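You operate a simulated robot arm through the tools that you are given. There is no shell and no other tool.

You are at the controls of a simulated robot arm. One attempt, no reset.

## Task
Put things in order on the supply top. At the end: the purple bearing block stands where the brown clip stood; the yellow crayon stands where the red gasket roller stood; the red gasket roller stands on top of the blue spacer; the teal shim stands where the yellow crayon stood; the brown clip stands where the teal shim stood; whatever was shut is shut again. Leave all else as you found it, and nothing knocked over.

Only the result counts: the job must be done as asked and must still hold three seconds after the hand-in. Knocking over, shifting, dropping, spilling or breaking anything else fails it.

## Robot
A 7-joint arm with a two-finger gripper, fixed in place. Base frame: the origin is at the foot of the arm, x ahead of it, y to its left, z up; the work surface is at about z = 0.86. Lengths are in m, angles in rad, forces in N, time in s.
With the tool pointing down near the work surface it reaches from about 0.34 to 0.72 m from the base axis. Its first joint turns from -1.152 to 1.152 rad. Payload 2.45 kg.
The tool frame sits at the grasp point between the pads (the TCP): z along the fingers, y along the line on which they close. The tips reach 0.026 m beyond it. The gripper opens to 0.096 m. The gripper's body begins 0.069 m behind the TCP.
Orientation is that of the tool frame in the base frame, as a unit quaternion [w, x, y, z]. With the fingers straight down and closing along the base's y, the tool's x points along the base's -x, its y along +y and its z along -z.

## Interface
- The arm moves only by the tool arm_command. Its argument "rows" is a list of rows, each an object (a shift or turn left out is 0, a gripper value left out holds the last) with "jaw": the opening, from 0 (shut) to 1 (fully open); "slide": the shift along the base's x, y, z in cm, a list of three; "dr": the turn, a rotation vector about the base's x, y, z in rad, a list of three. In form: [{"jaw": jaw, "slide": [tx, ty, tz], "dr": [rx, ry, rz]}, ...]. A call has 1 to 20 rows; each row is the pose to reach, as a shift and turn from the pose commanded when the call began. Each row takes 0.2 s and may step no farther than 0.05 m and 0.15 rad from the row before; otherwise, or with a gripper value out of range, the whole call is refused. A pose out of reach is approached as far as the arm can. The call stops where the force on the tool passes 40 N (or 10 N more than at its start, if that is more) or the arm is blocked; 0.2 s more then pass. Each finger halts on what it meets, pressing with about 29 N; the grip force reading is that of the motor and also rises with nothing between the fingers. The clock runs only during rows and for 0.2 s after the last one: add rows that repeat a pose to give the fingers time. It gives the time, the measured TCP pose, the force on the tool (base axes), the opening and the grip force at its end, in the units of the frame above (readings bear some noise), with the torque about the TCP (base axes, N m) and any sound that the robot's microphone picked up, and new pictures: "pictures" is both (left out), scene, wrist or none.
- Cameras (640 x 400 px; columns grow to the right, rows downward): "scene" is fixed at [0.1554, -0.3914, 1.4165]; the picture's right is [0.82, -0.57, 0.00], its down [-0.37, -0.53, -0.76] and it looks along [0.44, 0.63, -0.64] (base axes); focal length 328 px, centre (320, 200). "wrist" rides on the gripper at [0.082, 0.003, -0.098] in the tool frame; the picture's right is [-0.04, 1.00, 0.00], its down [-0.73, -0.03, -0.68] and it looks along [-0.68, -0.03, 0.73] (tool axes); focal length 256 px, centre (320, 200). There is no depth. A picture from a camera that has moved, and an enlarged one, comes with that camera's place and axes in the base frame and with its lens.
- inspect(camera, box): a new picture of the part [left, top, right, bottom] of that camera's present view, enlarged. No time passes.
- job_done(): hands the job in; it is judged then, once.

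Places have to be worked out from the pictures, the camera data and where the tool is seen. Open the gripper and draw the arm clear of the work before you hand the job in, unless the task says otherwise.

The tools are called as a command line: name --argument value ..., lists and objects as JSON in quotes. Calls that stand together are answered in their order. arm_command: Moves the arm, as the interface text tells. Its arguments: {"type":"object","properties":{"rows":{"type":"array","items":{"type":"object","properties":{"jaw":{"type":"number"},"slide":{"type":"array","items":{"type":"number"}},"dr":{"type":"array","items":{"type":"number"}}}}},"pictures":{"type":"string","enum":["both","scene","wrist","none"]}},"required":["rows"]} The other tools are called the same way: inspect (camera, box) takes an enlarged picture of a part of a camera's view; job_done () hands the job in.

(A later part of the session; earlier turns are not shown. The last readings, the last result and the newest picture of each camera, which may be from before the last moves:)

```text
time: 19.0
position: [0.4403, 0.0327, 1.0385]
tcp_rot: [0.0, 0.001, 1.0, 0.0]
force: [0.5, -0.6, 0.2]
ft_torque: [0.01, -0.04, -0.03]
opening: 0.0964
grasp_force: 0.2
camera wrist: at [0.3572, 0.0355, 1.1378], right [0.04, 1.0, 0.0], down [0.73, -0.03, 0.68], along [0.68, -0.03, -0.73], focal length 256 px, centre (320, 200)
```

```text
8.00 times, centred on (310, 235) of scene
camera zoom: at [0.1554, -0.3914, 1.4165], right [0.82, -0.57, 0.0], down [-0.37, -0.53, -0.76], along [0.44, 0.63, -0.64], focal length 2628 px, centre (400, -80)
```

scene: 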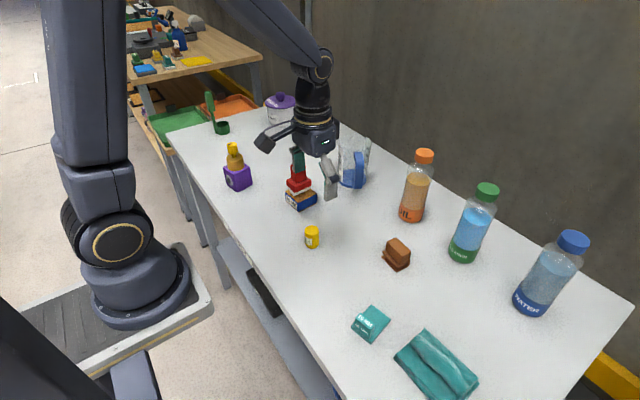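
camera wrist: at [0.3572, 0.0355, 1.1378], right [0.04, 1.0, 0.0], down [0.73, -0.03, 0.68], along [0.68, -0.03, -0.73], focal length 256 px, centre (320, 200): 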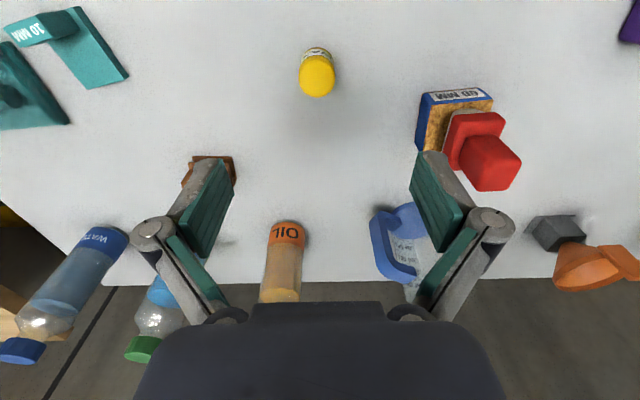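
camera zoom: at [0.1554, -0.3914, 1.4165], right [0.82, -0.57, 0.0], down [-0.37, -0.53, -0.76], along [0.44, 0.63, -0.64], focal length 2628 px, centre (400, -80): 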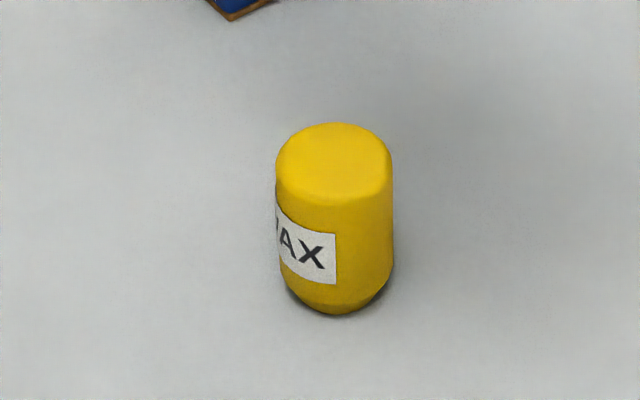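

The crayon is an upright cylinder, about 3.3 cm across and 4.3 cm tall, centred near (0.4315, 0.029). I'll lean the tool 0.12 rad now, because the drop spot needs that lean, and descend partway to check alignment.

arm_command --rows '[{"jaw": 1, "slide": [-0.4, -0.2, -3], "dr": [0, -0.06, 0]}, {"slide": [-0.8, -0.36, -6], "dr": [0, -0.12, 0]}, {"slide": [-0.8, -0.36, -9], "dr": [0, -0.12, 0]}, {"slide": [-0.8, -0.36, -9], "dr": [0, -0.12, 0]}, {"slide": [-0.8, -0.36, -9], "dr": [0, -0.12, 0]}]' --pictures "both"

inspect --camera "wrist" --box '[220, 40, 420, 220]'

```text
time: 20.2
position: [0.4335, 0.0293, 0.9505]
tcp_rot: [0.061, 0.0, 0.998, -0.002]
force: [-0.9, -0.7, 0.6]
ft_torque: [0.01, 0.0, -0.01]
opening: 0.0961
grasp_force: 0.0
camera wrist: at [0.3395, 0.0323, 1.0379], right [0.04, 1.0, 0.0], down [0.65, -0.03, 0.76], along [0.76, -0.03, -0.65], focal length 256 px, centre (320, 200)
```

scene: 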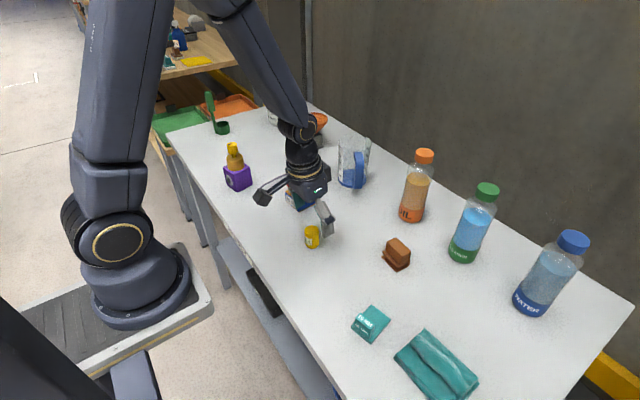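
wrist: 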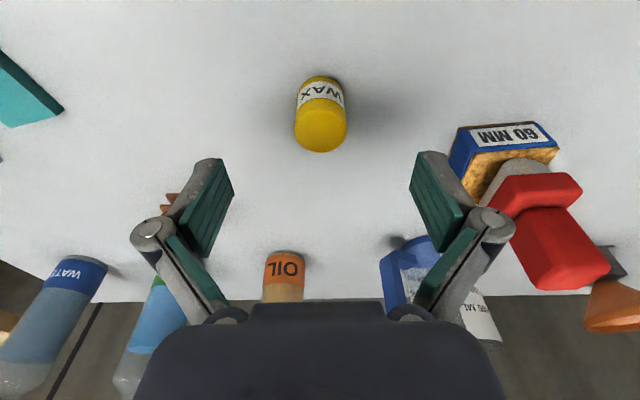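

```text
2.22 times, centred on (320, 130) of wrist
camera zoom: at [0.3395, 0.0323, 1.0379], right [0.04, 1.0, 0.0], down [0.65, -0.03, 0.76], along [0.76, -0.03, -0.65], focal length 569 px, centre (320, 356)
```

zoom: 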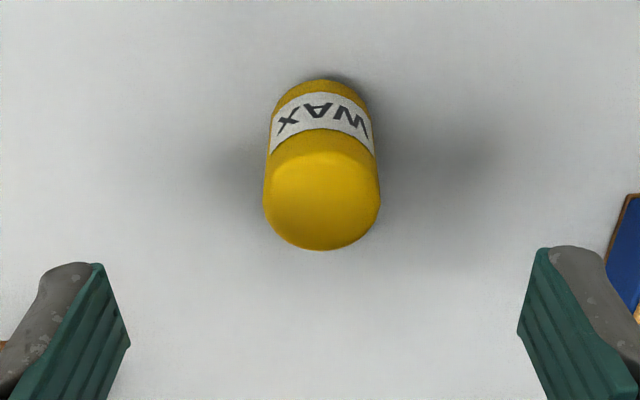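

The crayon sits centred between the fingers, at (0.4315, 0.0297). I'll lower to z = 0.893 and close.

arm_command --rows '[{"jaw": 1, "slide": [-0.1, 0.05, -2.5]}, {"slide": [-0.1, 0.05, -4.5]}, {"slide": [-0.1, 0.05, -5.7]}, {"slide": [-0.1, 0.05, -5.7]}, {"jaw": 0, "slide": [-0.1, 0.05, -5.7]}, {"jaw": 0, "slide": [-0.1, 0.05, -5.7]}, {"jaw": 0, "slide": [-0.1, 0.05, -5.7]}, {"jaw": 0, "slide": [-0.1, 0.05, -5.7]}, {"jaw": 0, "slide": [-0.1, 0.05, -5.7]}, {"jaw": 0, "slide": [-0.1, 0.05, -5.7]}]' --pictures "both"

inspect --camera "wrist" --box '[220, 60, 420, 240]'

```text
time: 22.4
position: [0.4309, 0.0289, 0.8936]
tcp_rot: [0.06, 0.0, 0.998, -0.001]
force: [0.4, 0.3, -0.4]
ft_torque: [-0.01, 0.02, 0.0]
opening: 0.0306
grasp_force: 29.2
camera wrist: at [0.3376, 0.0329, 0.9816], right [0.04, 1.0, 0.0], down [0.65, -0.03, 0.76], along [0.76, -0.03, -0.65], focal length 256 px, centre (320, 200)
```

scene: 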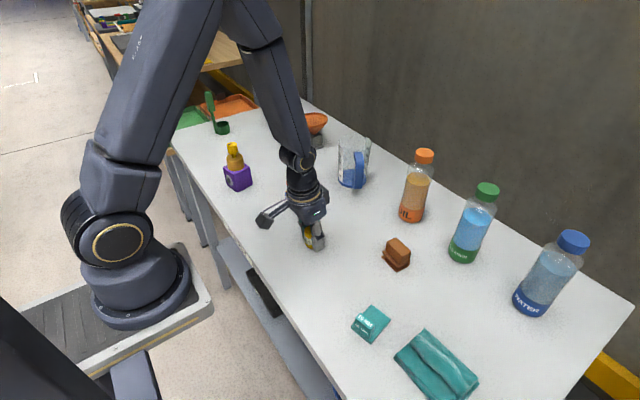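
wrist: 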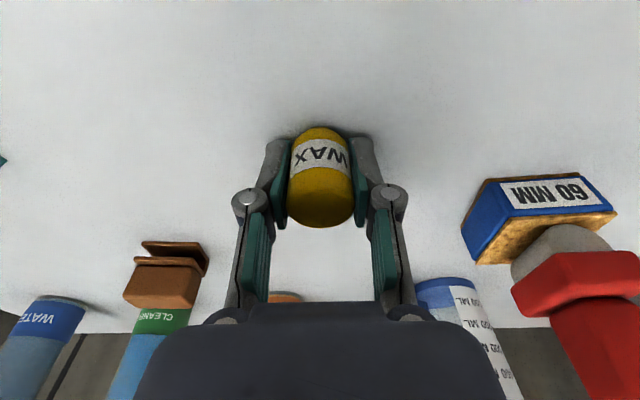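

```text
2.22 times, centred on (320, 150) of wrist
camera zoom: at [0.3376, 0.0329, 0.9816], right [0.04, 1.0, 0.0], down [0.65, -0.03, 0.76], along [0.76, -0.03, -0.65], focal length 569 px, centre (320, 311)
```

zoom: 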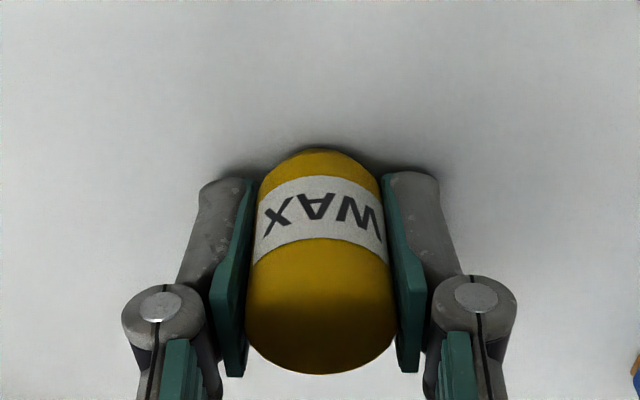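

The crayon is held firmly at a 0.031 m opening. I'll lift above everything, carry it toward the old roller spot and turn the tool to point radially outward for reach.

arm_command --rows '[{"jaw": 0, "slide": [0, 0, 2]}, {"slide": [0, 0, 6]}, {"slide": [0, 0, 10.5]}, {"slide": [0, 1, 15]}, {"slide": [0.3, 5, 16.7], "dr": [0, 0, 0.13]}, {"slide": [0.8, 9.5, 16.7], "dr": [0, 0, 0.26]}, {"slide": [1.3, 14, 16.7], "dr": [0, 0, 0.39]}, {"slide": [1.8, 18.5, 16.7], "dr": [0, 0, 0.52]}, {"slide": [2.3, 23, 16.7], "dr": [0, 0, 0.64]}, {"slide": [2.8, 27.5, 16.7], "dr": [0, 0, 0.76]}, {"slide": [3.3, 32, 16.7], "dr": [0, 0, 0.76]}, {"slide": [3.8, 36.5, 16.7], "dr": [0, 0, 0.76]}, {"slide": [4, 40.5, 15], "dr": [0, 0, 0.76]}, {"slide": [4, 40.5, 13], "dr": [0, 0, 0.76]}, {"slide": [4, 40.5, 13], "dr": [0, 0, 0.76]}, {"slide": [4, 40.5, 13], "dr": [0, 0, 0.76]}]' --pictures "both"

```text
time: 25.8
position: [0.473, 0.4329, 1.0257]
tcp_rot: [0.057, -0.37, 0.927, 0.021]
force: [0.6, -0.1, -0.9]
ft_torque: [0.02, -0.01, -0.04]
opening: 0.0304
grasp_force: 28.9
camera wrist: at [0.4024, 0.3719, 1.1144], right [-0.66, 0.75, 0.0], down [0.49, 0.43, 0.76], along [0.57, 0.5, -0.65], focal length 256 px, centre (320, 200)
```

scene: 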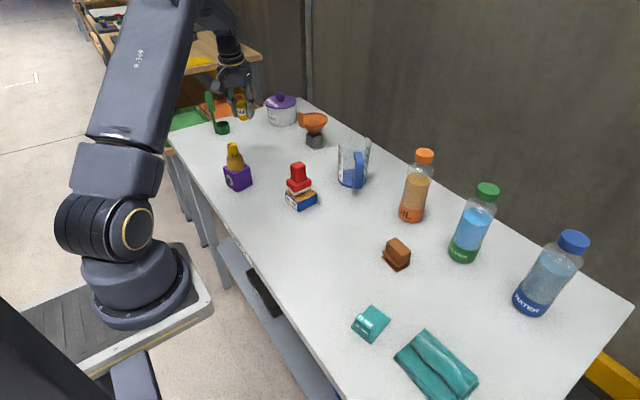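
wrist: 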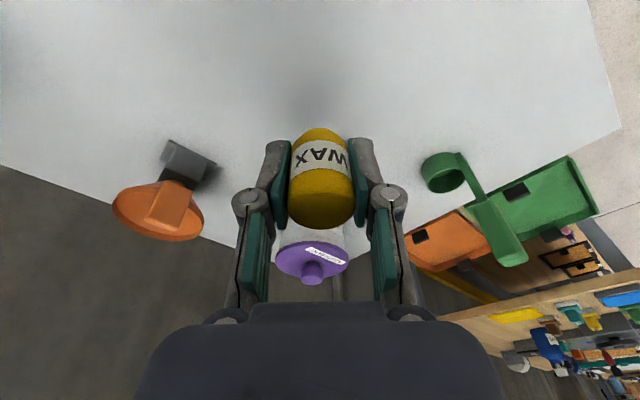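

I'm short of the old roller spot at about (0.472, 0.4335, 1.026) with the crayon upright. I'll go down and outward to (0.514, 0.490), stopping about 1 cm above the table.

arm_command --rows '[{"jaw": 0, "slide": [1, 1.4, -3]}, {"slide": [2, 2.8, -6]}, {"slide": [3, 4.2, -9]}, {"slide": [4.2, 5.7, -11.5]}, {"slide": [4.2, 5.7, -12.1]}, {"slide": [4.2, 5.7, -12.1]}, {"slide": [4.2, 5.7, -12.1]}]' --pictures "both"

inspect --camera "scene" --box '[210, 80, 290, 160]'

```text
time: 27.4
position: [0.513, 0.4915, 0.9002]
tcp_rot: [0.056, -0.37, 0.927, 0.022]
force: [-0.7, -0.8, -0.7]
ft_torque: [0.0, 0.02, 0.02]
opening: 0.0304
grasp_force: 28.6
camera wrist: at [0.4433, 0.4291, 0.9888], right [-0.66, 0.75, 0.0], down [0.49, 0.43, 0.76], along [0.57, 0.5, -0.65], focal length 256 px, centre (320, 200)
```

scene: 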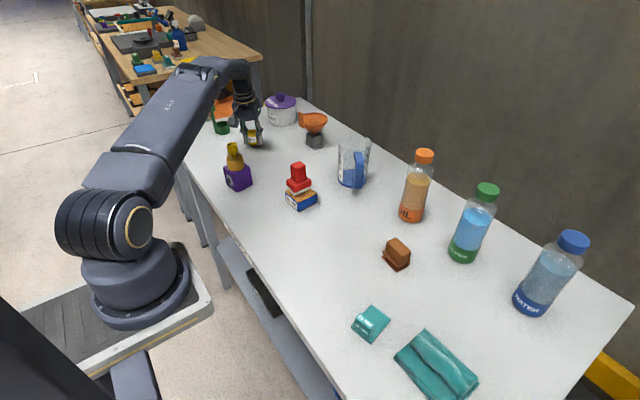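
wrist: 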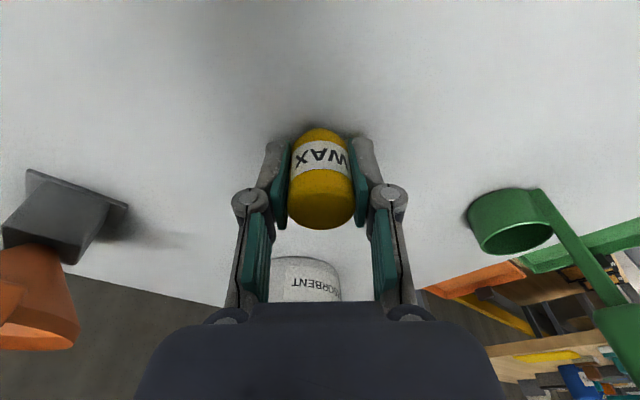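

```text
5.00 times, centred on (250, 120) of scene
camera zoom: at [0.1554, -0.3913, 1.4165], right [0.82, -0.57, 0.0], down [-0.37, -0.53, -0.76], along [0.44, 0.63, -0.64], focal length 1642 px, centre (670, 600)
```

zoom: 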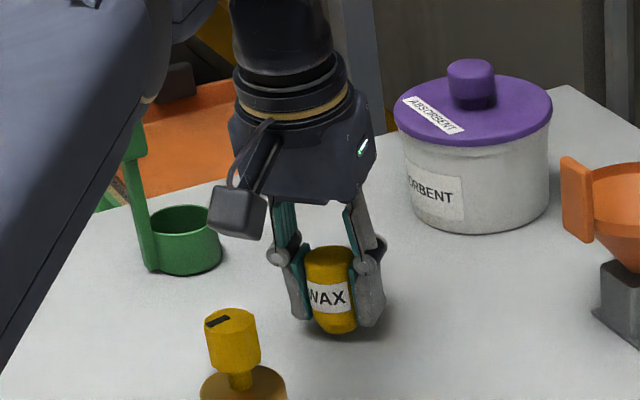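

Crayon is about 7 mm above the table, and its position in the scene view matches the roller's old footprint. I'll do a small trim and lower the rest.

arm_command --rows '[{"jaw": 0, "slide": [0.1, -0.1, -0.3]}, {"slide": [0.1, -0.1, -0.55]}, {"slide": [0.1, -0.1, -0.65]}, {"slide": [0.1, -0.1, -0.65]}]' --pictures "scene"

inspect --camera "scene" --box '[230, 120, 280, 160]'

```text
time: 28.4
position: [0.5137, 0.4911, 0.8958]
tcp_rot: [0.056, -0.371, 0.927, 0.021]
force: [-0.4, -0.8, -1.0]
ft_torque: [-0.03, -0.01, -0.01]
opening: 0.0304
grasp_force: 28.4
```

scene: 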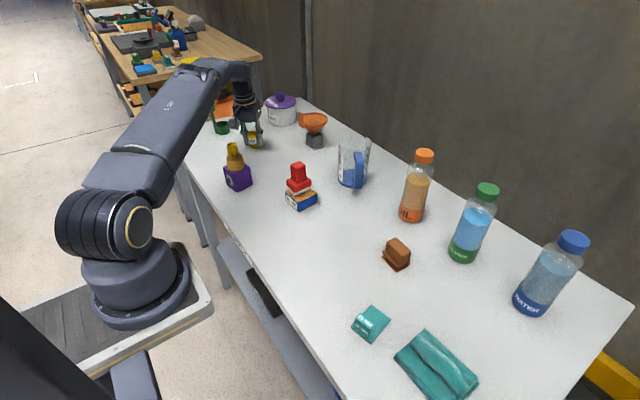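

```text
10.00 times, centred on (255, 140) of scene
camera zoom: at [0.1554, -0.3914, 1.4165], right [0.82, -0.57, 0.0], down [-0.37, -0.53, -0.76], along [0.44, 0.63, -0.64], focal length 3284 px, centre (970, 800)
```

zoom: 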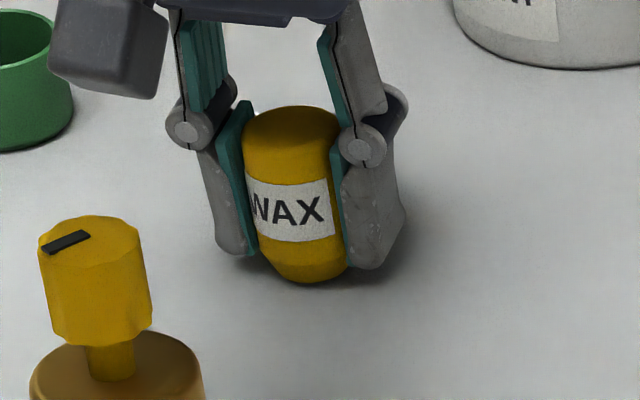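

No contact yet at z ≈ 0.895. I'll lower in 1 mm steps until the table pushes back.

arm_command --rows '[{"jaw": 0, "slide": [0, 0, -0.1]}, {"slide": [0, 0, -0.2]}, {"slide": [0, 0, -0.2]}]' --pictures "none"

```text
time: 29.2
position: [0.513, 0.4919, 0.8938]
tcp_rot: [0.056, -0.371, 0.927, 0.022]
force: [0.7, -0.1, -0.4]
ft_torque: [0.01, 0.01, 0.0]
opening: 0.0304
grasp_force: 29.2
```

Still nearly free, so I'll go down another 1–2 mm while watching the force.

arm_command --rows '[{"jaw": 0, "slide": [0.05, -0.1, -0.1]}, {"slide": [0.05, -0.1, -0.15]}, {"slide": [0.05, -0.1, -0.15]}]' --pictures "none"

```text
time: 30.0
position: [0.5153, 0.4903, 0.8927]
tcp_rot: [0.058, -0.369, 0.927, 0.021]
force: [-1.9, 0.3, 8.9]
ft_torque: [0.02, 0.12, -0.02]
opening: 0.0306
grasp_force: 28.4
```

Contact at about 9 N, so the crayon is on the table. I'll release it and check.

arm_command --rows '[{"jaw": 0, "slide": [0, 0, 0.08]}, {"jaw": 0.4, "slide": [0, 0, 0.08]}, {"jaw": 0.5, "slide": [0, 0, 0.08]}, {"jaw": 0.7, "slide": [0, 0, 0.08]}, {"jaw": 0.8, "slide": [0, 0, 0.08]}, {"jaw": 0.8, "slide": [0, 0, 0.08]}]' --pictures "both"

inspect --camera "wrist" --box '[220, 60, 420, 240]'

```text
time: 31.4
position: [0.5131, 0.4883, 0.8931]
tcp_rot: [0.056, -0.37, 0.927, 0.021]
force: [-0.1, -0.8, 0.3]
ft_torque: [0.0, 0.01, 0.0]
opening: 0.0767
grasp_force: 0.1
camera wrist: at [0.4436, 0.4269, 0.9814], right [-0.66, 0.75, 0.0], down [0.49, 0.43, 0.76], along [0.57, 0.5, -0.65], focal length 256 px, centre (320, 200)
```

scene: 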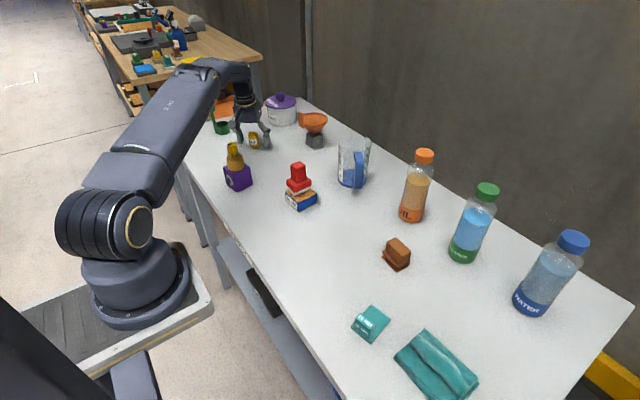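
wrist: 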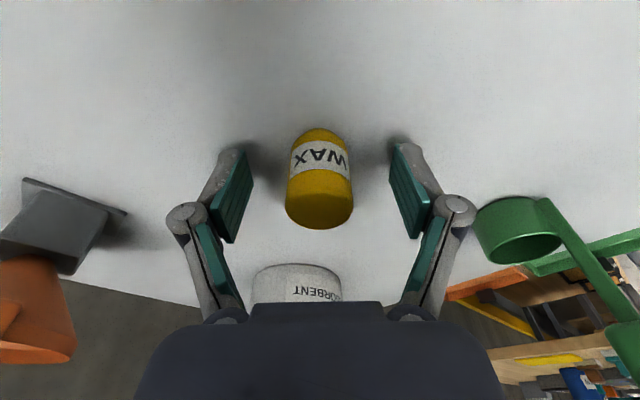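

```text
2.22 times, centred on (320, 150) of wrist
camera zoom: at [0.4436, 0.4269, 0.9814], right [-0.66, 0.75, 0.0], down [0.49, 0.43, 0.76], along [0.57, 0.5, -0.65], focal length 569 px, centre (320, 311)
```

zoom: 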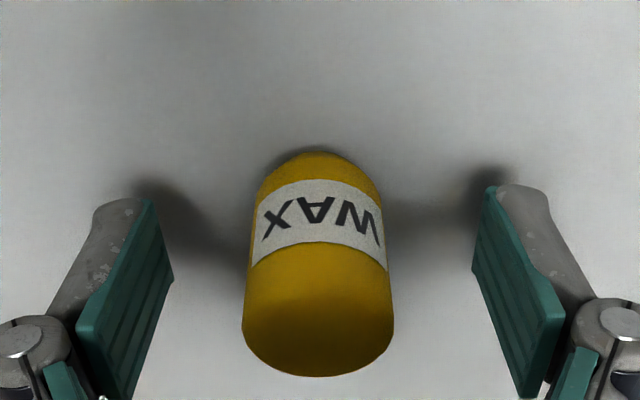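

The crayon stands at about (0.513, 0.489). I'll rise, turn back to neutral yaw, and fly high over to the shim for a look.

arm_command --rows '[{"jaw": 0.8, "slide": [0, 0, 2]}, {"slide": [0, 0, 4.5]}, {"slide": [-1, -1, 8], "jaw": 1}, {"slide": [-2, -3, 12]}, {"slide": [-2.5, -7, 14], "dr": [0, 0, -0.13]}, {"slide": [-3, -11.5, 15.5], "dr": [0, 0, -0.26]}, {"slide": [-3.5, -16, 16.7], "dr": [0, 0, -0.39]}, {"slide": [-4, -20.5, 16.7], "dr": [0, 0, -0.52]}, {"slide": [-5, -25, 16.7], "dr": [0, 0, -0.64]}, {"slide": [-6, -29.5, 16.7], "dr": [0, 0, -0.76]}, {"slide": [-7, -34, 16.7], "dr": [0, 0, -0.76]}, {"slide": [-8, -38.5, 16.7], "dr": [0, 0, -0.76]}, {"slide": [-9, -43, 16.7], "dr": [0, 0, -0.76]}, {"slide": [-10, -47.5, 16.7], "dr": [0, 0, -0.76]}, {"slide": [-11, -52, 16.7], "dr": [0, 0, -0.76]}, {"slide": [-12, -56.5, 16.7], "dr": [0, 0, -0.76]}, {"slide": [-12, -61, 16.7], "dr": [0, 0, -0.76]}, {"slide": [-12, -65, 16.7], "dr": [0, 0, -0.76]}, {"slide": [-12, -65, 16.7], "dr": [0, 0, -0.76]}]' --pictures "scene"

inspect --camera "scene" --box '[210, 110, 290, 170]'

```text
time: 35.4
position: [0.397, -0.1621, 1.0615]
tcp_rot: [0.06, -0.001, 0.998, -0.001]
force: [0.3, 0.0, 0.2]
ft_torque: [0.02, -0.03, -0.03]
opening: 0.0962
grasp_force: 0.2
```

scene: 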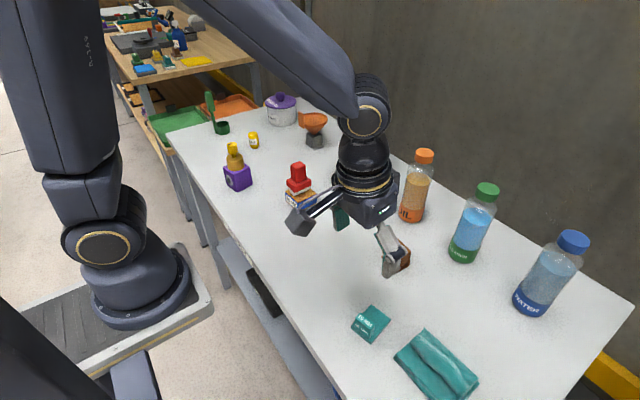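

```text
6.67 times, centred on (250, 140) of scene
camera zoom: at [0.1554, -0.3914, 1.4165], right [0.82, -0.57, 0.0], down [-0.37, -0.53, -0.76], along [0.44, 0.63, -0.64], focal length 2190 px, centre (787, 600)
```

zoom: 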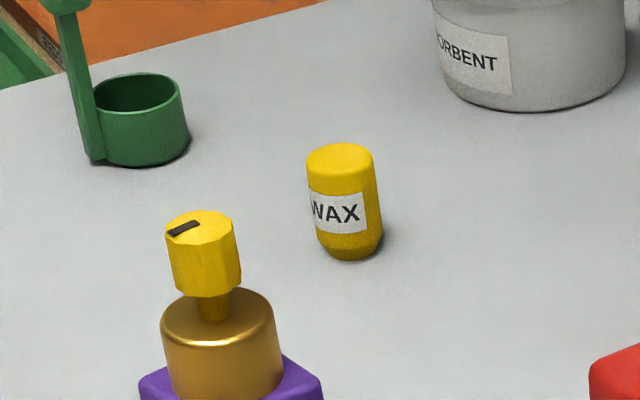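

The crayon stands upright at the old roller spot. I'll remove the lean and look down at the shim with the wrist camera.

arm_command --rows '[{"jaw": 1, "slide": [0, -1, 0], "dr": [0, 0.06, 0]}, {"slide": [0, -2, 0], "dr": [0, 0.12, 0]}, {"slide": [0, -2, 0], "dr": [0, 0.12, 0]}, {"slide": [0, -2, 0], "dr": [0, 0.12, 0]}]' --pictures "wrist"

inspect --camera "wrist" --box '[240, 20, 400, 140]'

inspect --camera "scene" --box '[340, 295, 400, 350]'

```text
time: 36.4
position: [0.3948, -0.1819, 1.0613]
tcp_rot: [0.0, 0.001, 1.0, 0.0]
force: [0.6, 0.3, 0.3]
ft_torque: [-0.02, 0.0, 0.01]
opening: 0.096
grasp_force: 0.1
camera wrist: at [0.3124, -0.1788, 1.1598], right [0.04, 1.0, 0.0], down [0.73, -0.03, 0.68], along [0.68, -0.03, -0.73], focal length 256 px, centre (320, 200)
```

wrist: 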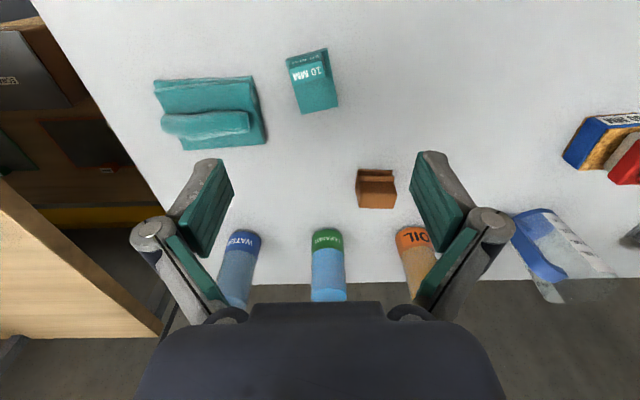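

```text
3.33 times, centred on (320, 80) of wrist
camera zoom: at [0.3124, -0.1788, 1.1598], right [0.04, 1.0, 0.0], down [0.73, -0.03, 0.68], along [0.68, -0.03, -0.73], focal length 853 px, centre (320, 600)
```

zoom: 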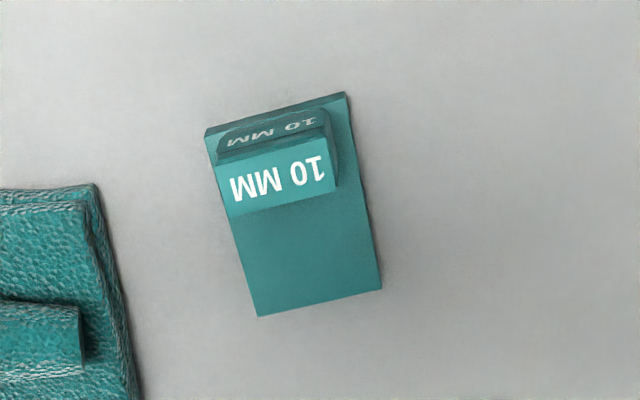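

```text
7.27 times, centred on (370, 322) of scene
camera zoom: at [0.1554, -0.3914, 1.4165], right [0.82, -0.57, 0.0], down [-0.37, -0.53, -0.76], along [0.44, 0.63, -0.64], focal length 2389 px, centre (-44, -691)
```

zoom: 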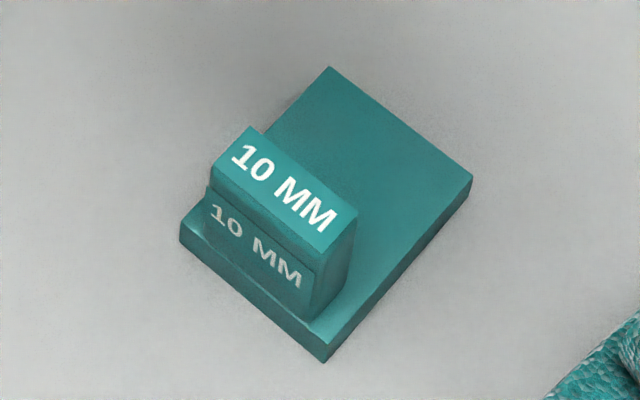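

The shim is a plate of about 6.1 by 4.4 cm, centred near (0.410, -0.1905), with a yaw of about +0.18 rad and an upright tab near its close edge. I'll align the yaw and drop to z ≈ 0.97 above the tab for a closer measurement.

arm_command --rows '[{"jaw": 1, "slide": [0, -0.4, -3], "dr": [0, 0, 0.09]}, {"slide": [0, -0.8, -6], "dr": [0, 0, 0.18]}, {"slide": [0, -1.1, -9], "dr": [0, 0, 0.18]}, {"slide": [0, -1.1, -9], "dr": [0, 0, 0.18]}, {"slide": [0, -1.1, -9], "dr": [0, 0, 0.18]}]' --pictures "both"

inspect --camera "wrist" --box '[240, 40, 400, 170]'

```text
time: 37.6
position: [0.3941, -0.1907, 0.9698]
tcp_rot: [0.0, -0.09, 0.996, 0.0]
force: [1.0, 0.4, 0.2]
ft_torque: [0.0, 0.03, -0.03]
opening: 0.0961
grasp_force: 0.0
camera wrist: at [0.3123, -0.2022, 1.0696], right [-0.14, 0.99, 0.0], down [0.73, 0.1, 0.68], along [0.67, 0.09, -0.73], focal length 256 px, centre (320, 200)
```

scene: 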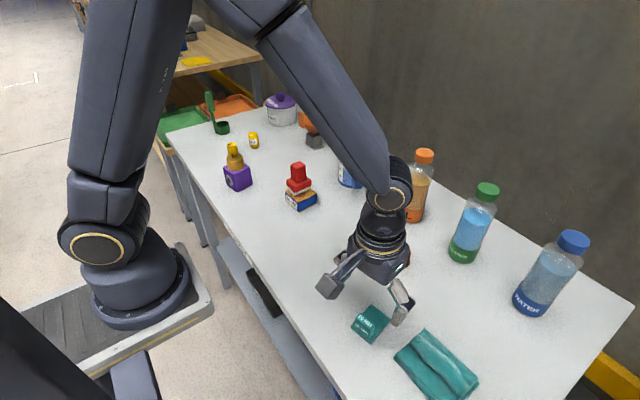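
wrist: 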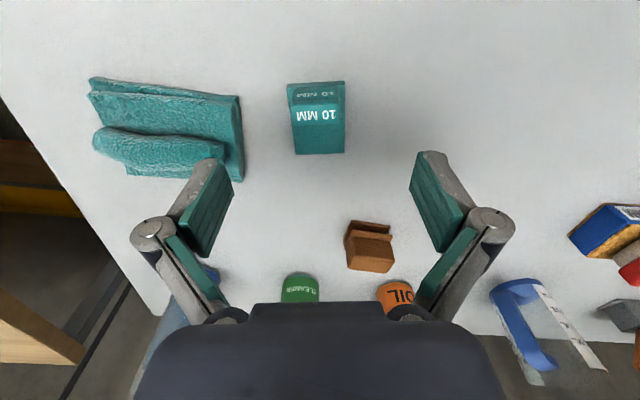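

```text
3.08 times, centred on (320, 105) of wrist
camera zoom: at [0.3123, -0.2022, 1.0696], right [-0.14, 0.99, 0.0], down [0.73, 0.1, 0.68], along [0.67, 0.09, -0.73], focal length 788 px, centre (320, 492)
```

zoom: 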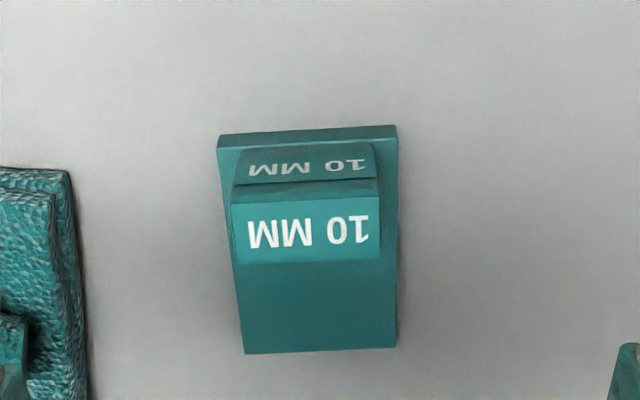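

The tab is about 3.4 cm wide, centred near (0.389, -0.195), with its top around z = 0.90. The plate centre is (0.410, -0.191). The cloth lies close on the left, so I'll narrow the jaw to 0.6 and descend onto the tab with the tips above the plate.

arm_command --rows '[{"jaw": 0.6, "slide": [-0.2, -0.2, -1], "dr": [0, 0, 0.008]}, {"jaw": 0.6, "slide": [-0.4, -0.45, -2], "dr": [0, 0, 0.015]}, {"slide": [-0.4, -0.45, -3.5], "dr": [0, 0, 0.015]}, {"slide": [-0.4, -0.45, -4.5], "dr": [0, 0, 0.015]}, {"slide": [-0.4, -0.45, -4.5], "dr": [0, 0, 0.015]}]' --pictures "both"

inspect --camera "wrist" --box '[200, 50, 440, 230]'

inspect --camera "scene" --box '[340, 270, 430, 350]'

```text
time: 38.8
position: [0.3914, -0.1967, 0.9245]
tcp_rot: [-0.001, -0.097, 0.995, -0.001]
force: [0.4, -0.7, 0.0]
ft_torque: [-0.03, -0.02, 0.01]
opening: 0.0575
grasp_force: 0.1
camera wrist: at [0.3103, -0.2094, 1.0234], right [-0.15, 0.99, 0.0], down [0.73, 0.11, 0.68], along [0.67, 0.1, -0.73], focal length 256 px, centre (320, 200)
```

scene: 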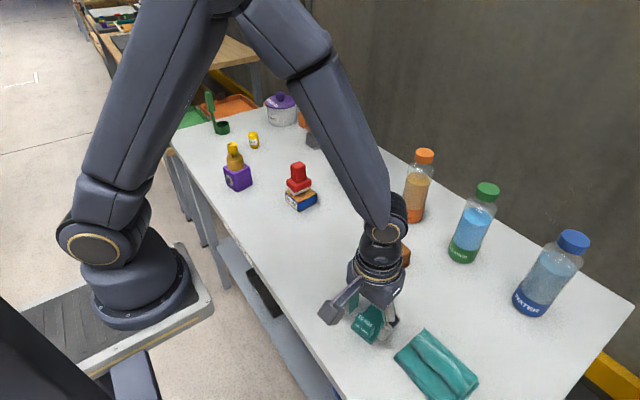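
wrist: 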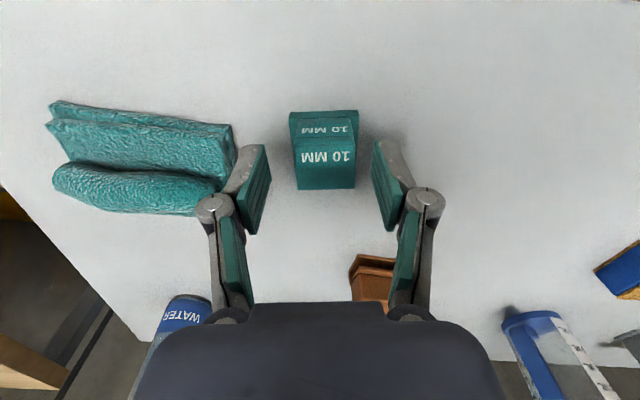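

```text
2.22 times, centred on (320, 140) of wrist
camera zoom: at [0.3103, -0.2094, 1.0234], right [-0.15, 0.99, 0.0], down [0.73, 0.11, 0.68], along [0.67, 0.1, -0.73], focal length 569 px, centre (320, 333)
```

zoom: 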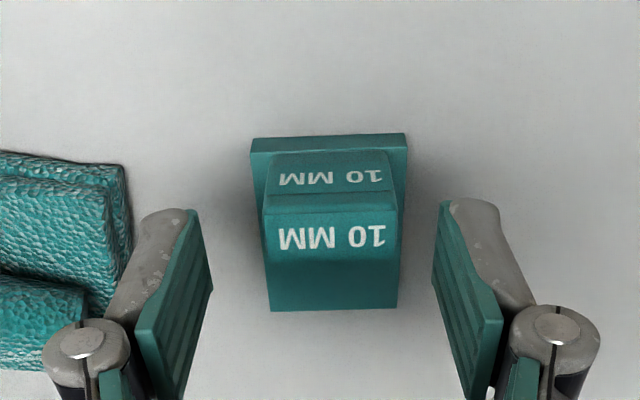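

```text
5.00 times, centred on (385, 310) of scene
camera zoom: at [0.1554, -0.3914, 1.4165], right [0.82, -0.57, 0.0], down [-0.37, -0.53, -0.76], along [0.44, 0.63, -0.64], focal length 1642 px, centre (-5, -350)
```

zoom: 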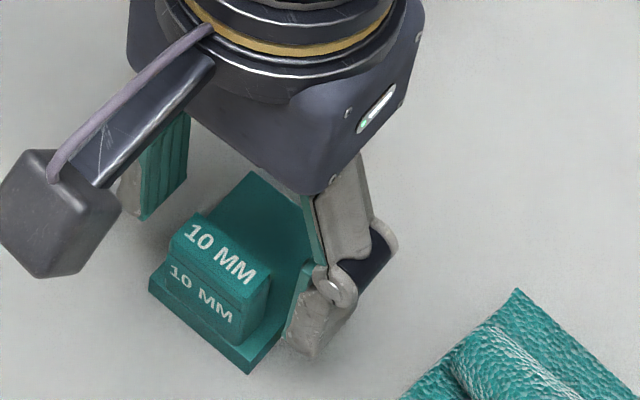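

Tab is centred between the fingers and the cloth is clear. I'll lower 2.4 cm and close on the tab.

arm_command --rows '[{"jaw": 0.6, "slide": [0, 0.12, -1]}, {"slide": [0, 0.12, -1.8]}, {"slide": [0, 0.12, -2.4]}, {"slide": [0, 0.12, -2.4]}, {"jaw": 0, "slide": [0, 0.12, -2.4]}, {"jaw": 0, "slide": [0, 0.12, -2.4]}, {"jaw": 0, "slide": [0, 0.12, -2.4]}, {"jaw": 0, "slide": [0, 0.12, -2.4]}, {"jaw": 0, "slide": [0, 0.12, -2.4]}]' --pictures "both"

inspect --camera "wrist" --box '[220, 60, 420, 240]'

inspect --camera "scene" --box '[340, 280, 420, 350]'

```text
time: 40.8
position: [0.3905, -0.1947, 0.9014]
tcp_rot: [0.0, -0.097, 0.995, -0.001]
force: [-0.8, 0.0, 0.3]
ft_torque: [-0.02, 0.01, 0.0]
opening: 0.0325
grasp_force: 28.9
camera wrist: at [0.3094, -0.2077, 1.0003], right [-0.15, 0.99, 0.0], down [0.73, 0.11, 0.68], along [0.67, 0.1, -0.73], focal length 256 px, centre (320, 200)
```

scene: 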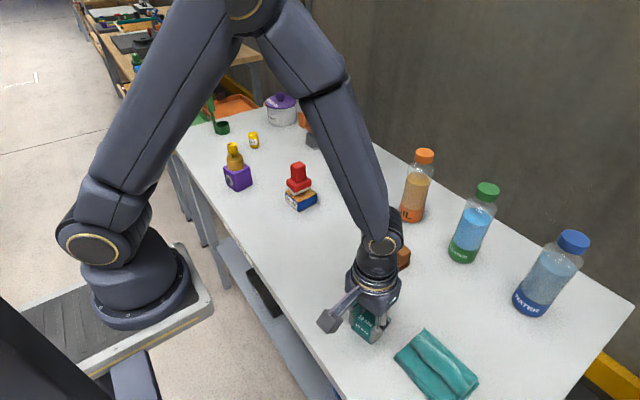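
wrist: 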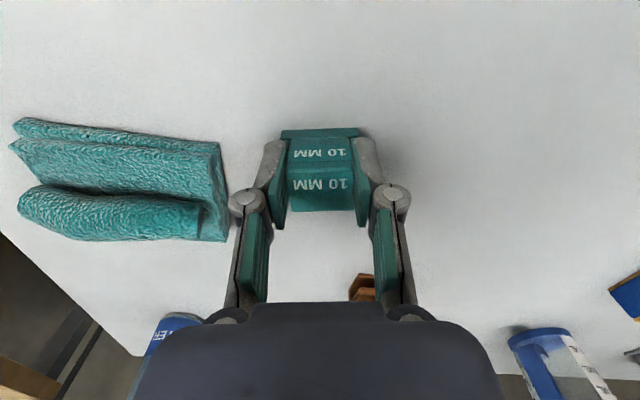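

```text
2.22 times, centred on (320, 150) of wrist
camera zoom: at [0.3094, -0.2077, 1.0003], right [-0.15, 0.99, 0.0], down [0.73, 0.11, 0.68], along [0.67, 0.1, -0.73], focal length 569 px, centre (320, 311)
```

zoom: 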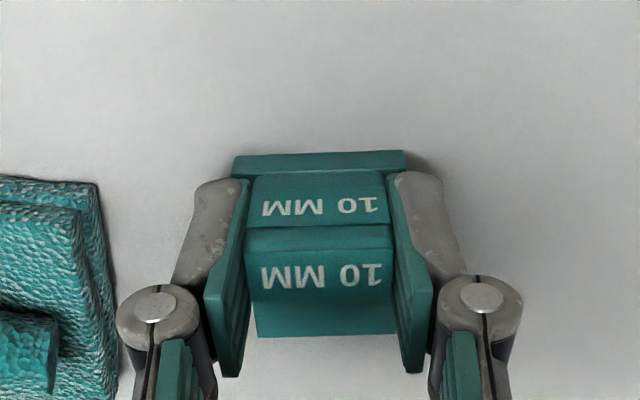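

```text
5.71 times, centred on (380, 315) of scene
camera zoom: at [0.1554, -0.3914, 1.4165], right [0.82, -0.57, 0.0], down [-0.37, -0.53, -0.76], along [0.44, 0.63, -0.64], focal length 1877 px, centre (-23, -457)
```

zoom: 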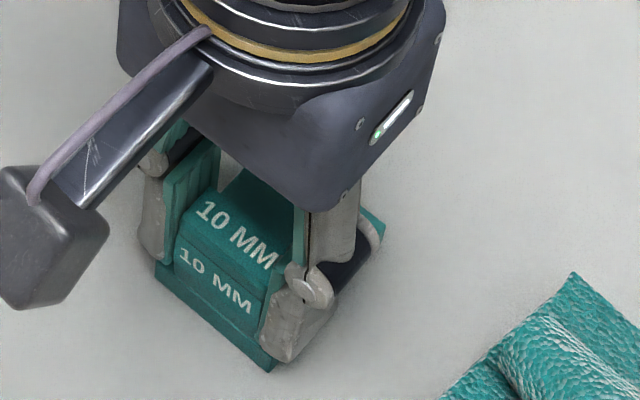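

The tab is firmly held at a 0.0325 m opening, with the plate centre about 2 cm ahead of the tool. I'll lift, carry it so the plate centre sits at the crayon's old spot (0.4315, 0.030), and stop 1.5 cm above.

arm_command --rows '[{"jaw": 0, "slide": [0, 0, 1]}, {"slide": [0, 0, 3]}, {"slide": [0, 0, 6]}, {"slide": [0.4, 4, 8]}, {"slide": [0.8, 8.5, 8]}, {"slide": [1.2, 13, 8]}, {"slide": [1.7, 17.5, 8]}, {"slide": [2.14, 22.05, 7]}, {"slide": [2.14, 22.05, 4]}, {"slide": [2.14, 22.05, 1.5]}, {"slide": [2.14, 22.05, 1.5]}, {"slide": [2.14, 22.05, 1.5]}]' --pictures "both"

inspect --camera "wrist" --box '[220, 60, 420, 240]'

inspect --camera "scene" --box '[270, 190, 350, 260]'

```text
time: 43.4
position: [0.4091, 0.0239, 0.9153]
tcp_rot: [0.0, -0.098, 0.995, -0.001]
force: [-0.1, -0.4, 0.3]
ft_torque: [-0.03, -0.02, 0.0]
opening: 0.0325
grasp_force: 29.1
camera wrist: at [0.3287, 0.0115, 1.0142], right [-0.15, 0.99, 0.0], down [0.73, 0.11, 0.68], along [0.67, 0.1, -0.73], focal length 256 px, centre (320, 200)
```

scene: 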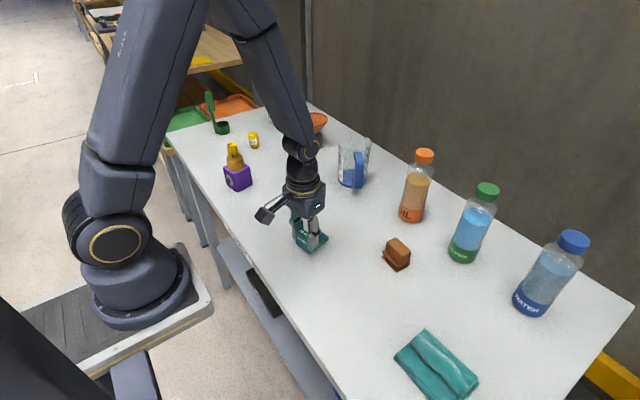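
wrist: 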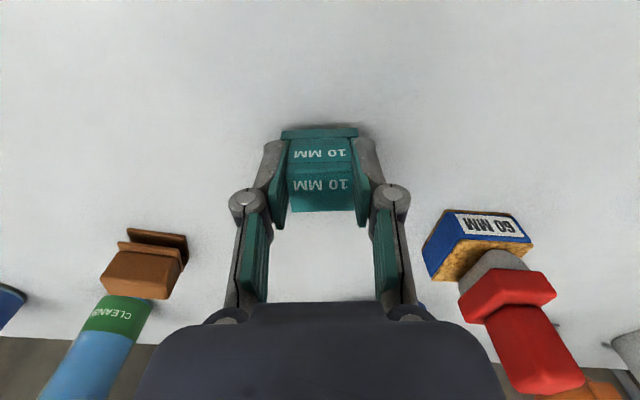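

```text
2.22 times, centred on (320, 150) of wrist
camera zoom: at [0.3287, 0.0115, 1.0142], right [-0.15, 0.99, 0.0], down [0.73, 0.11, 0.68], along [0.67, 0.1, -0.73], focal length 569 px, centre (320, 311)
```

zoom: 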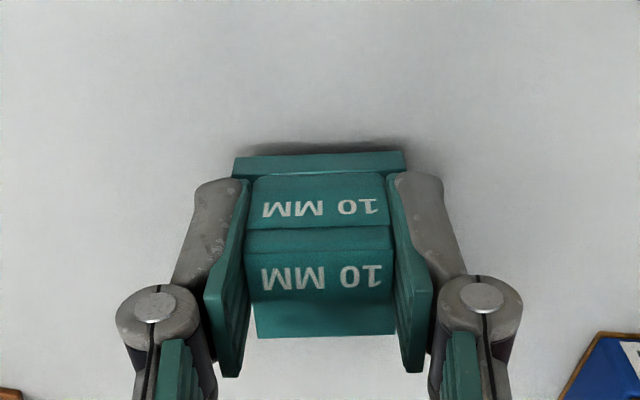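

```text
5.71 times, centred on (310, 225) of scene
camera zoom: at [0.1554, -0.3914, 1.4165], right [0.82, -0.57, 0.0], down [-0.37, -0.53, -0.76], along [0.44, 0.63, -0.64], focal length 1877 px, centre (377, 57)
```

zoom: 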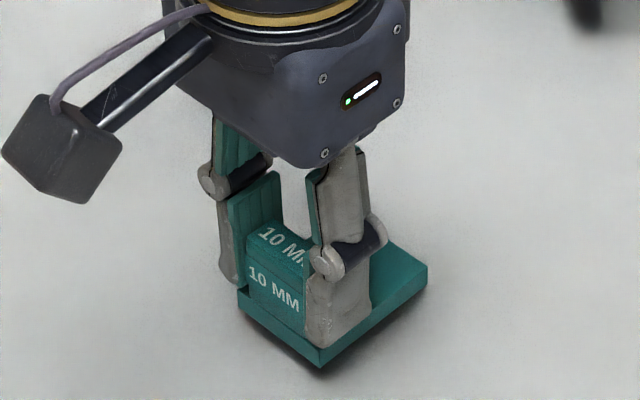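

The shim hasn't shifted in the grip. I'll trim 2 mm and lower toward the table.

arm_command --rows '[{"jaw": 0, "slide": [0.2, 0.12, -0.6]}, {"slide": [0.2, 0.12, -1.1]}, {"slide": [0.2, 0.12, -1.3]}, {"slide": [0.2, 0.12, -1.3]}]' --pictures "none"

```text
time: 44.4
position: [0.413, 0.0273, 0.9012]
tcp_rot: [0.0, -0.097, 0.995, -0.001]
force: [0.5, 0.4, -1.0]
ft_torque: [0.02, 0.01, -0.04]
opening: 0.0326
grasp_force: 29.4
```

No clear contact yet, so I'll lower 1–2 mm more and read the force.

arm_command --rows '[{"jaw": 0, "slide": [-0.05, -0.1, -0.1]}, {"slide": [-0.05, -0.1, -0.2]}, {"slide": [-0.05, -0.1, -0.2]}]' --pictures "none"

```text
time: 45.2
position: [0.4138, 0.0266, 0.901]
tcp_rot: [0.001, -0.098, 0.995, -0.001]
force: [-2.0, 4.7, 19.6]
ft_torque: [0.16, 0.05, 0.03]
opening: 0.0325
grasp_force: 28.9
```

Firm contact (about 20 N). I'll relieve it by about 1.5 mm, open the fingers and verify.

arm_command --rows '[{"jaw": 0, "slide": [0, 0, 0.15]}, {"jaw": 0.4, "slide": [0, 0, 0.15]}, {"jaw": 0.5, "slide": [0, 0, 0.15]}, {"jaw": 0.6, "slide": [0, 0, 0.15]}, {"jaw": 0.6, "slide": [0, 0, 1]}, {"jaw": 0.6, "slide": [0, 0, 4]}, {"jaw": 0.6, "slide": [0, 0, 8]}, {"jaw": 0.6, "slide": [0, 0, 12]}, {"jaw": 0.6, "slide": [0, 0, 15]}, {"jaw": 0.6, "slide": [0, 0, 15]}]' --pictures "both"

inspect --camera "wrist" --box '[220, 20, 420, 200]'

inspect --camera "scene" --box '[270, 190, 350, 260]'

```text
time: 47.4
position: [0.4117, 0.0251, 1.0544]
tcp_rot: [0.0, -0.097, 0.995, -0.001]
force: [-0.3, 0.9, -1.4]
ft_torque: [0.01, -0.02, -0.01]
opening: 0.0578
grasp_force: 0.1
camera wrist: at [0.33, 0.0129, 1.1514], right [-0.15, 0.99, 0.0], down [0.73, 0.11, 0.68], along [0.67, 0.1, -0.73], focal length 256 px, centre (320, 200)
```

scene: 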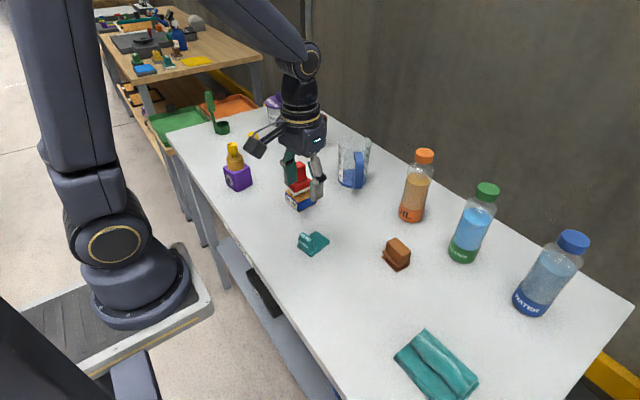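
wrist: 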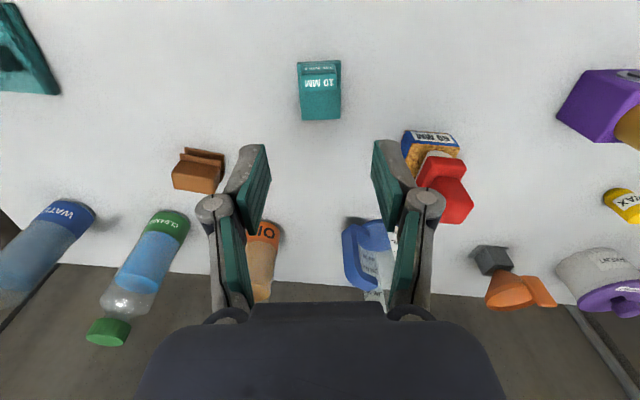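

```text
2.22 times, centred on (320, 110) of wrist
camera zoom: at [0.33, 0.0129, 1.1514], right [-0.15, 0.99, 0.0], down [0.73, 0.11, 0.68], along [0.67, 0.1, -0.73], focal length 569 px, centre (320, 400)
```

zoom: 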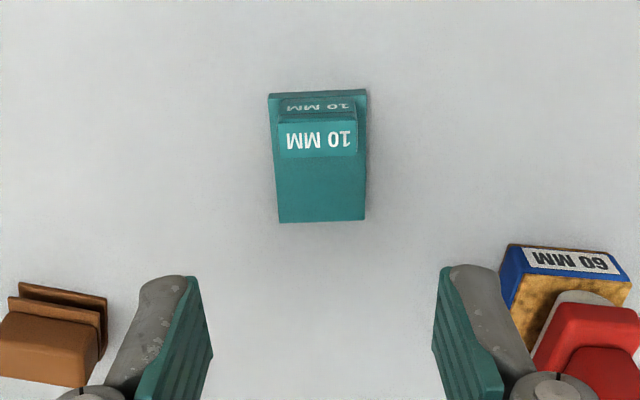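

```text
5.71 times, centred on (310, 225) of scene
camera zoom: at [0.1554, -0.3914, 1.4165], right [0.82, -0.57, 0.0], down [-0.37, -0.53, -0.76], along [0.44, 0.63, -0.64], focal length 1877 px, centre (377, 57)
```

zoom: 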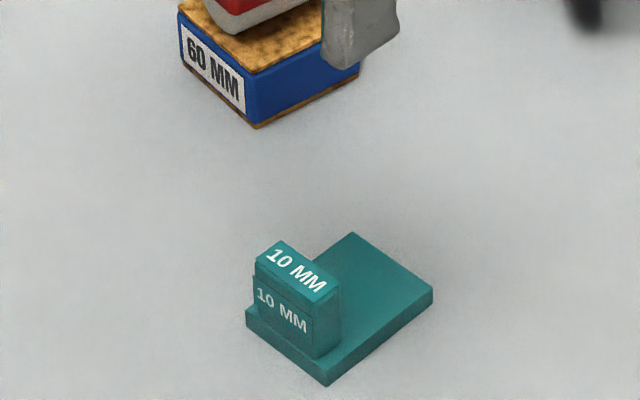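

The shim stands with its plate centre at about (0.432, 0.028). Next is the brown clip, so I'll move over it at safe height, back to neutral yaw, and measure it.

arm_command --rows '[{"jaw": 1, "slide": [3, -3, 0], "dr": [0, 0, -0.1]}, {"slide": [6, -6.5, -0.5], "dr": [0, 0, -0.195]}, {"slide": [9, -9.5, -1], "dr": [0, 0, -0.195]}, {"slide": [11.8, -12.5, -2], "dr": [0, 0, -0.195]}, {"slide": [11.8, -12.5, -2.4], "dr": [0, 0, -0.195]}, {"slide": [11.8, -12.5, -2.4], "dr": [0, 0, -0.195]}]' --pictures "both"

inspect --camera "wrist" --box '[240, 20, 400, 160]'

inspect --camera "scene" --box '[370, 225, 425, 280]'

```text
time: 48.8
position: [0.5305, -0.099, 1.0254]
tcp_rot: [0.0, 0.0, 1.0, -0.001]
force: [-0.5, 0.3, 0.0]
ft_torque: [0.0, 0.0, -0.03]
opening: 0.0961
grasp_force: 0.1
camera wrist: at [0.4482, -0.0952, 1.1239], right [0.04, 1.0, 0.0], down [0.73, -0.03, 0.68], along [0.68, -0.03, -0.73], focal length 256 px, centre (320, 200)
```

scene: 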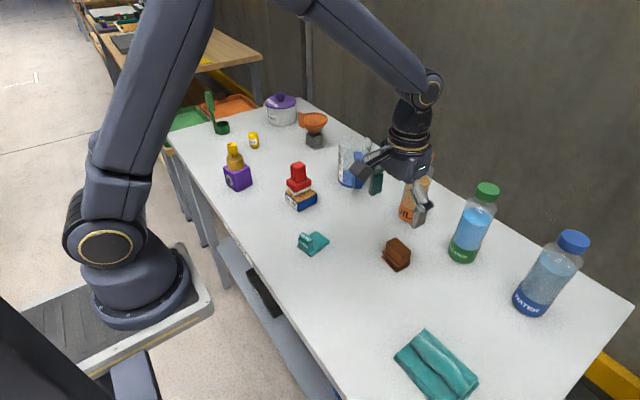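
wrist: 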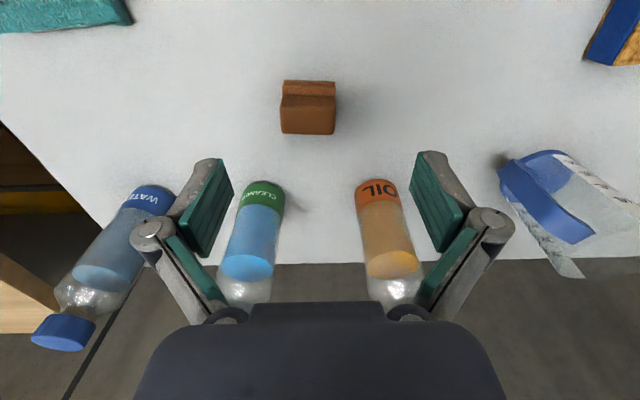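

```text
2.86 times, centred on (320, 90) of wrist
camera zoom: at [0.4482, -0.0952, 1.1239], right [0.04, 1.0, 0.0], down [0.73, -0.03, 0.68], along [0.68, -0.03, -0.73], focal length 731 px, centre (320, 514)
```

zoom: 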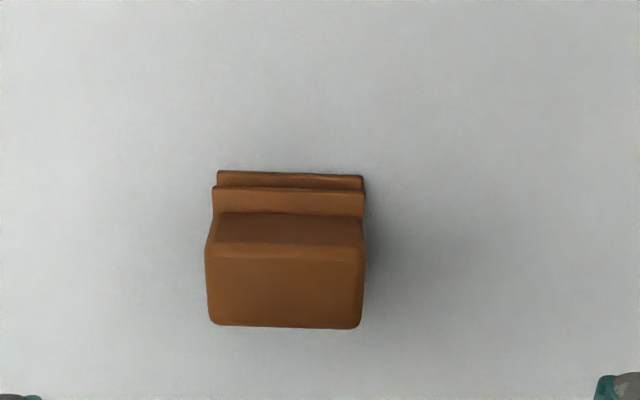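

```text
7.27 times, centred on (398, 252) of scene
camera zoom: at [0.1554, -0.3914, 1.4165], right [0.82, -0.57, 0.0], down [-0.37, -0.53, -0.76], along [0.44, 0.63, -0.64], focal length 2389 px, centre (-244, -182)
```

zoom: 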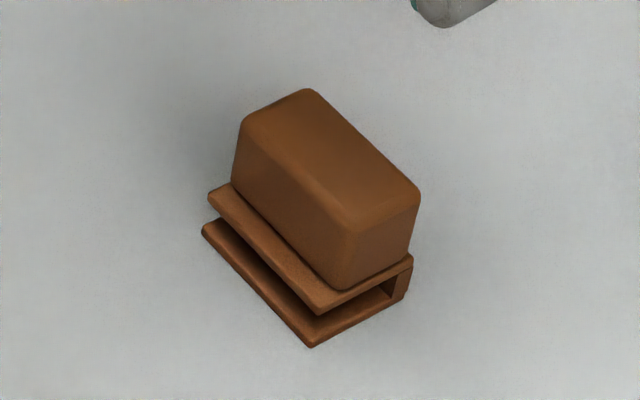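

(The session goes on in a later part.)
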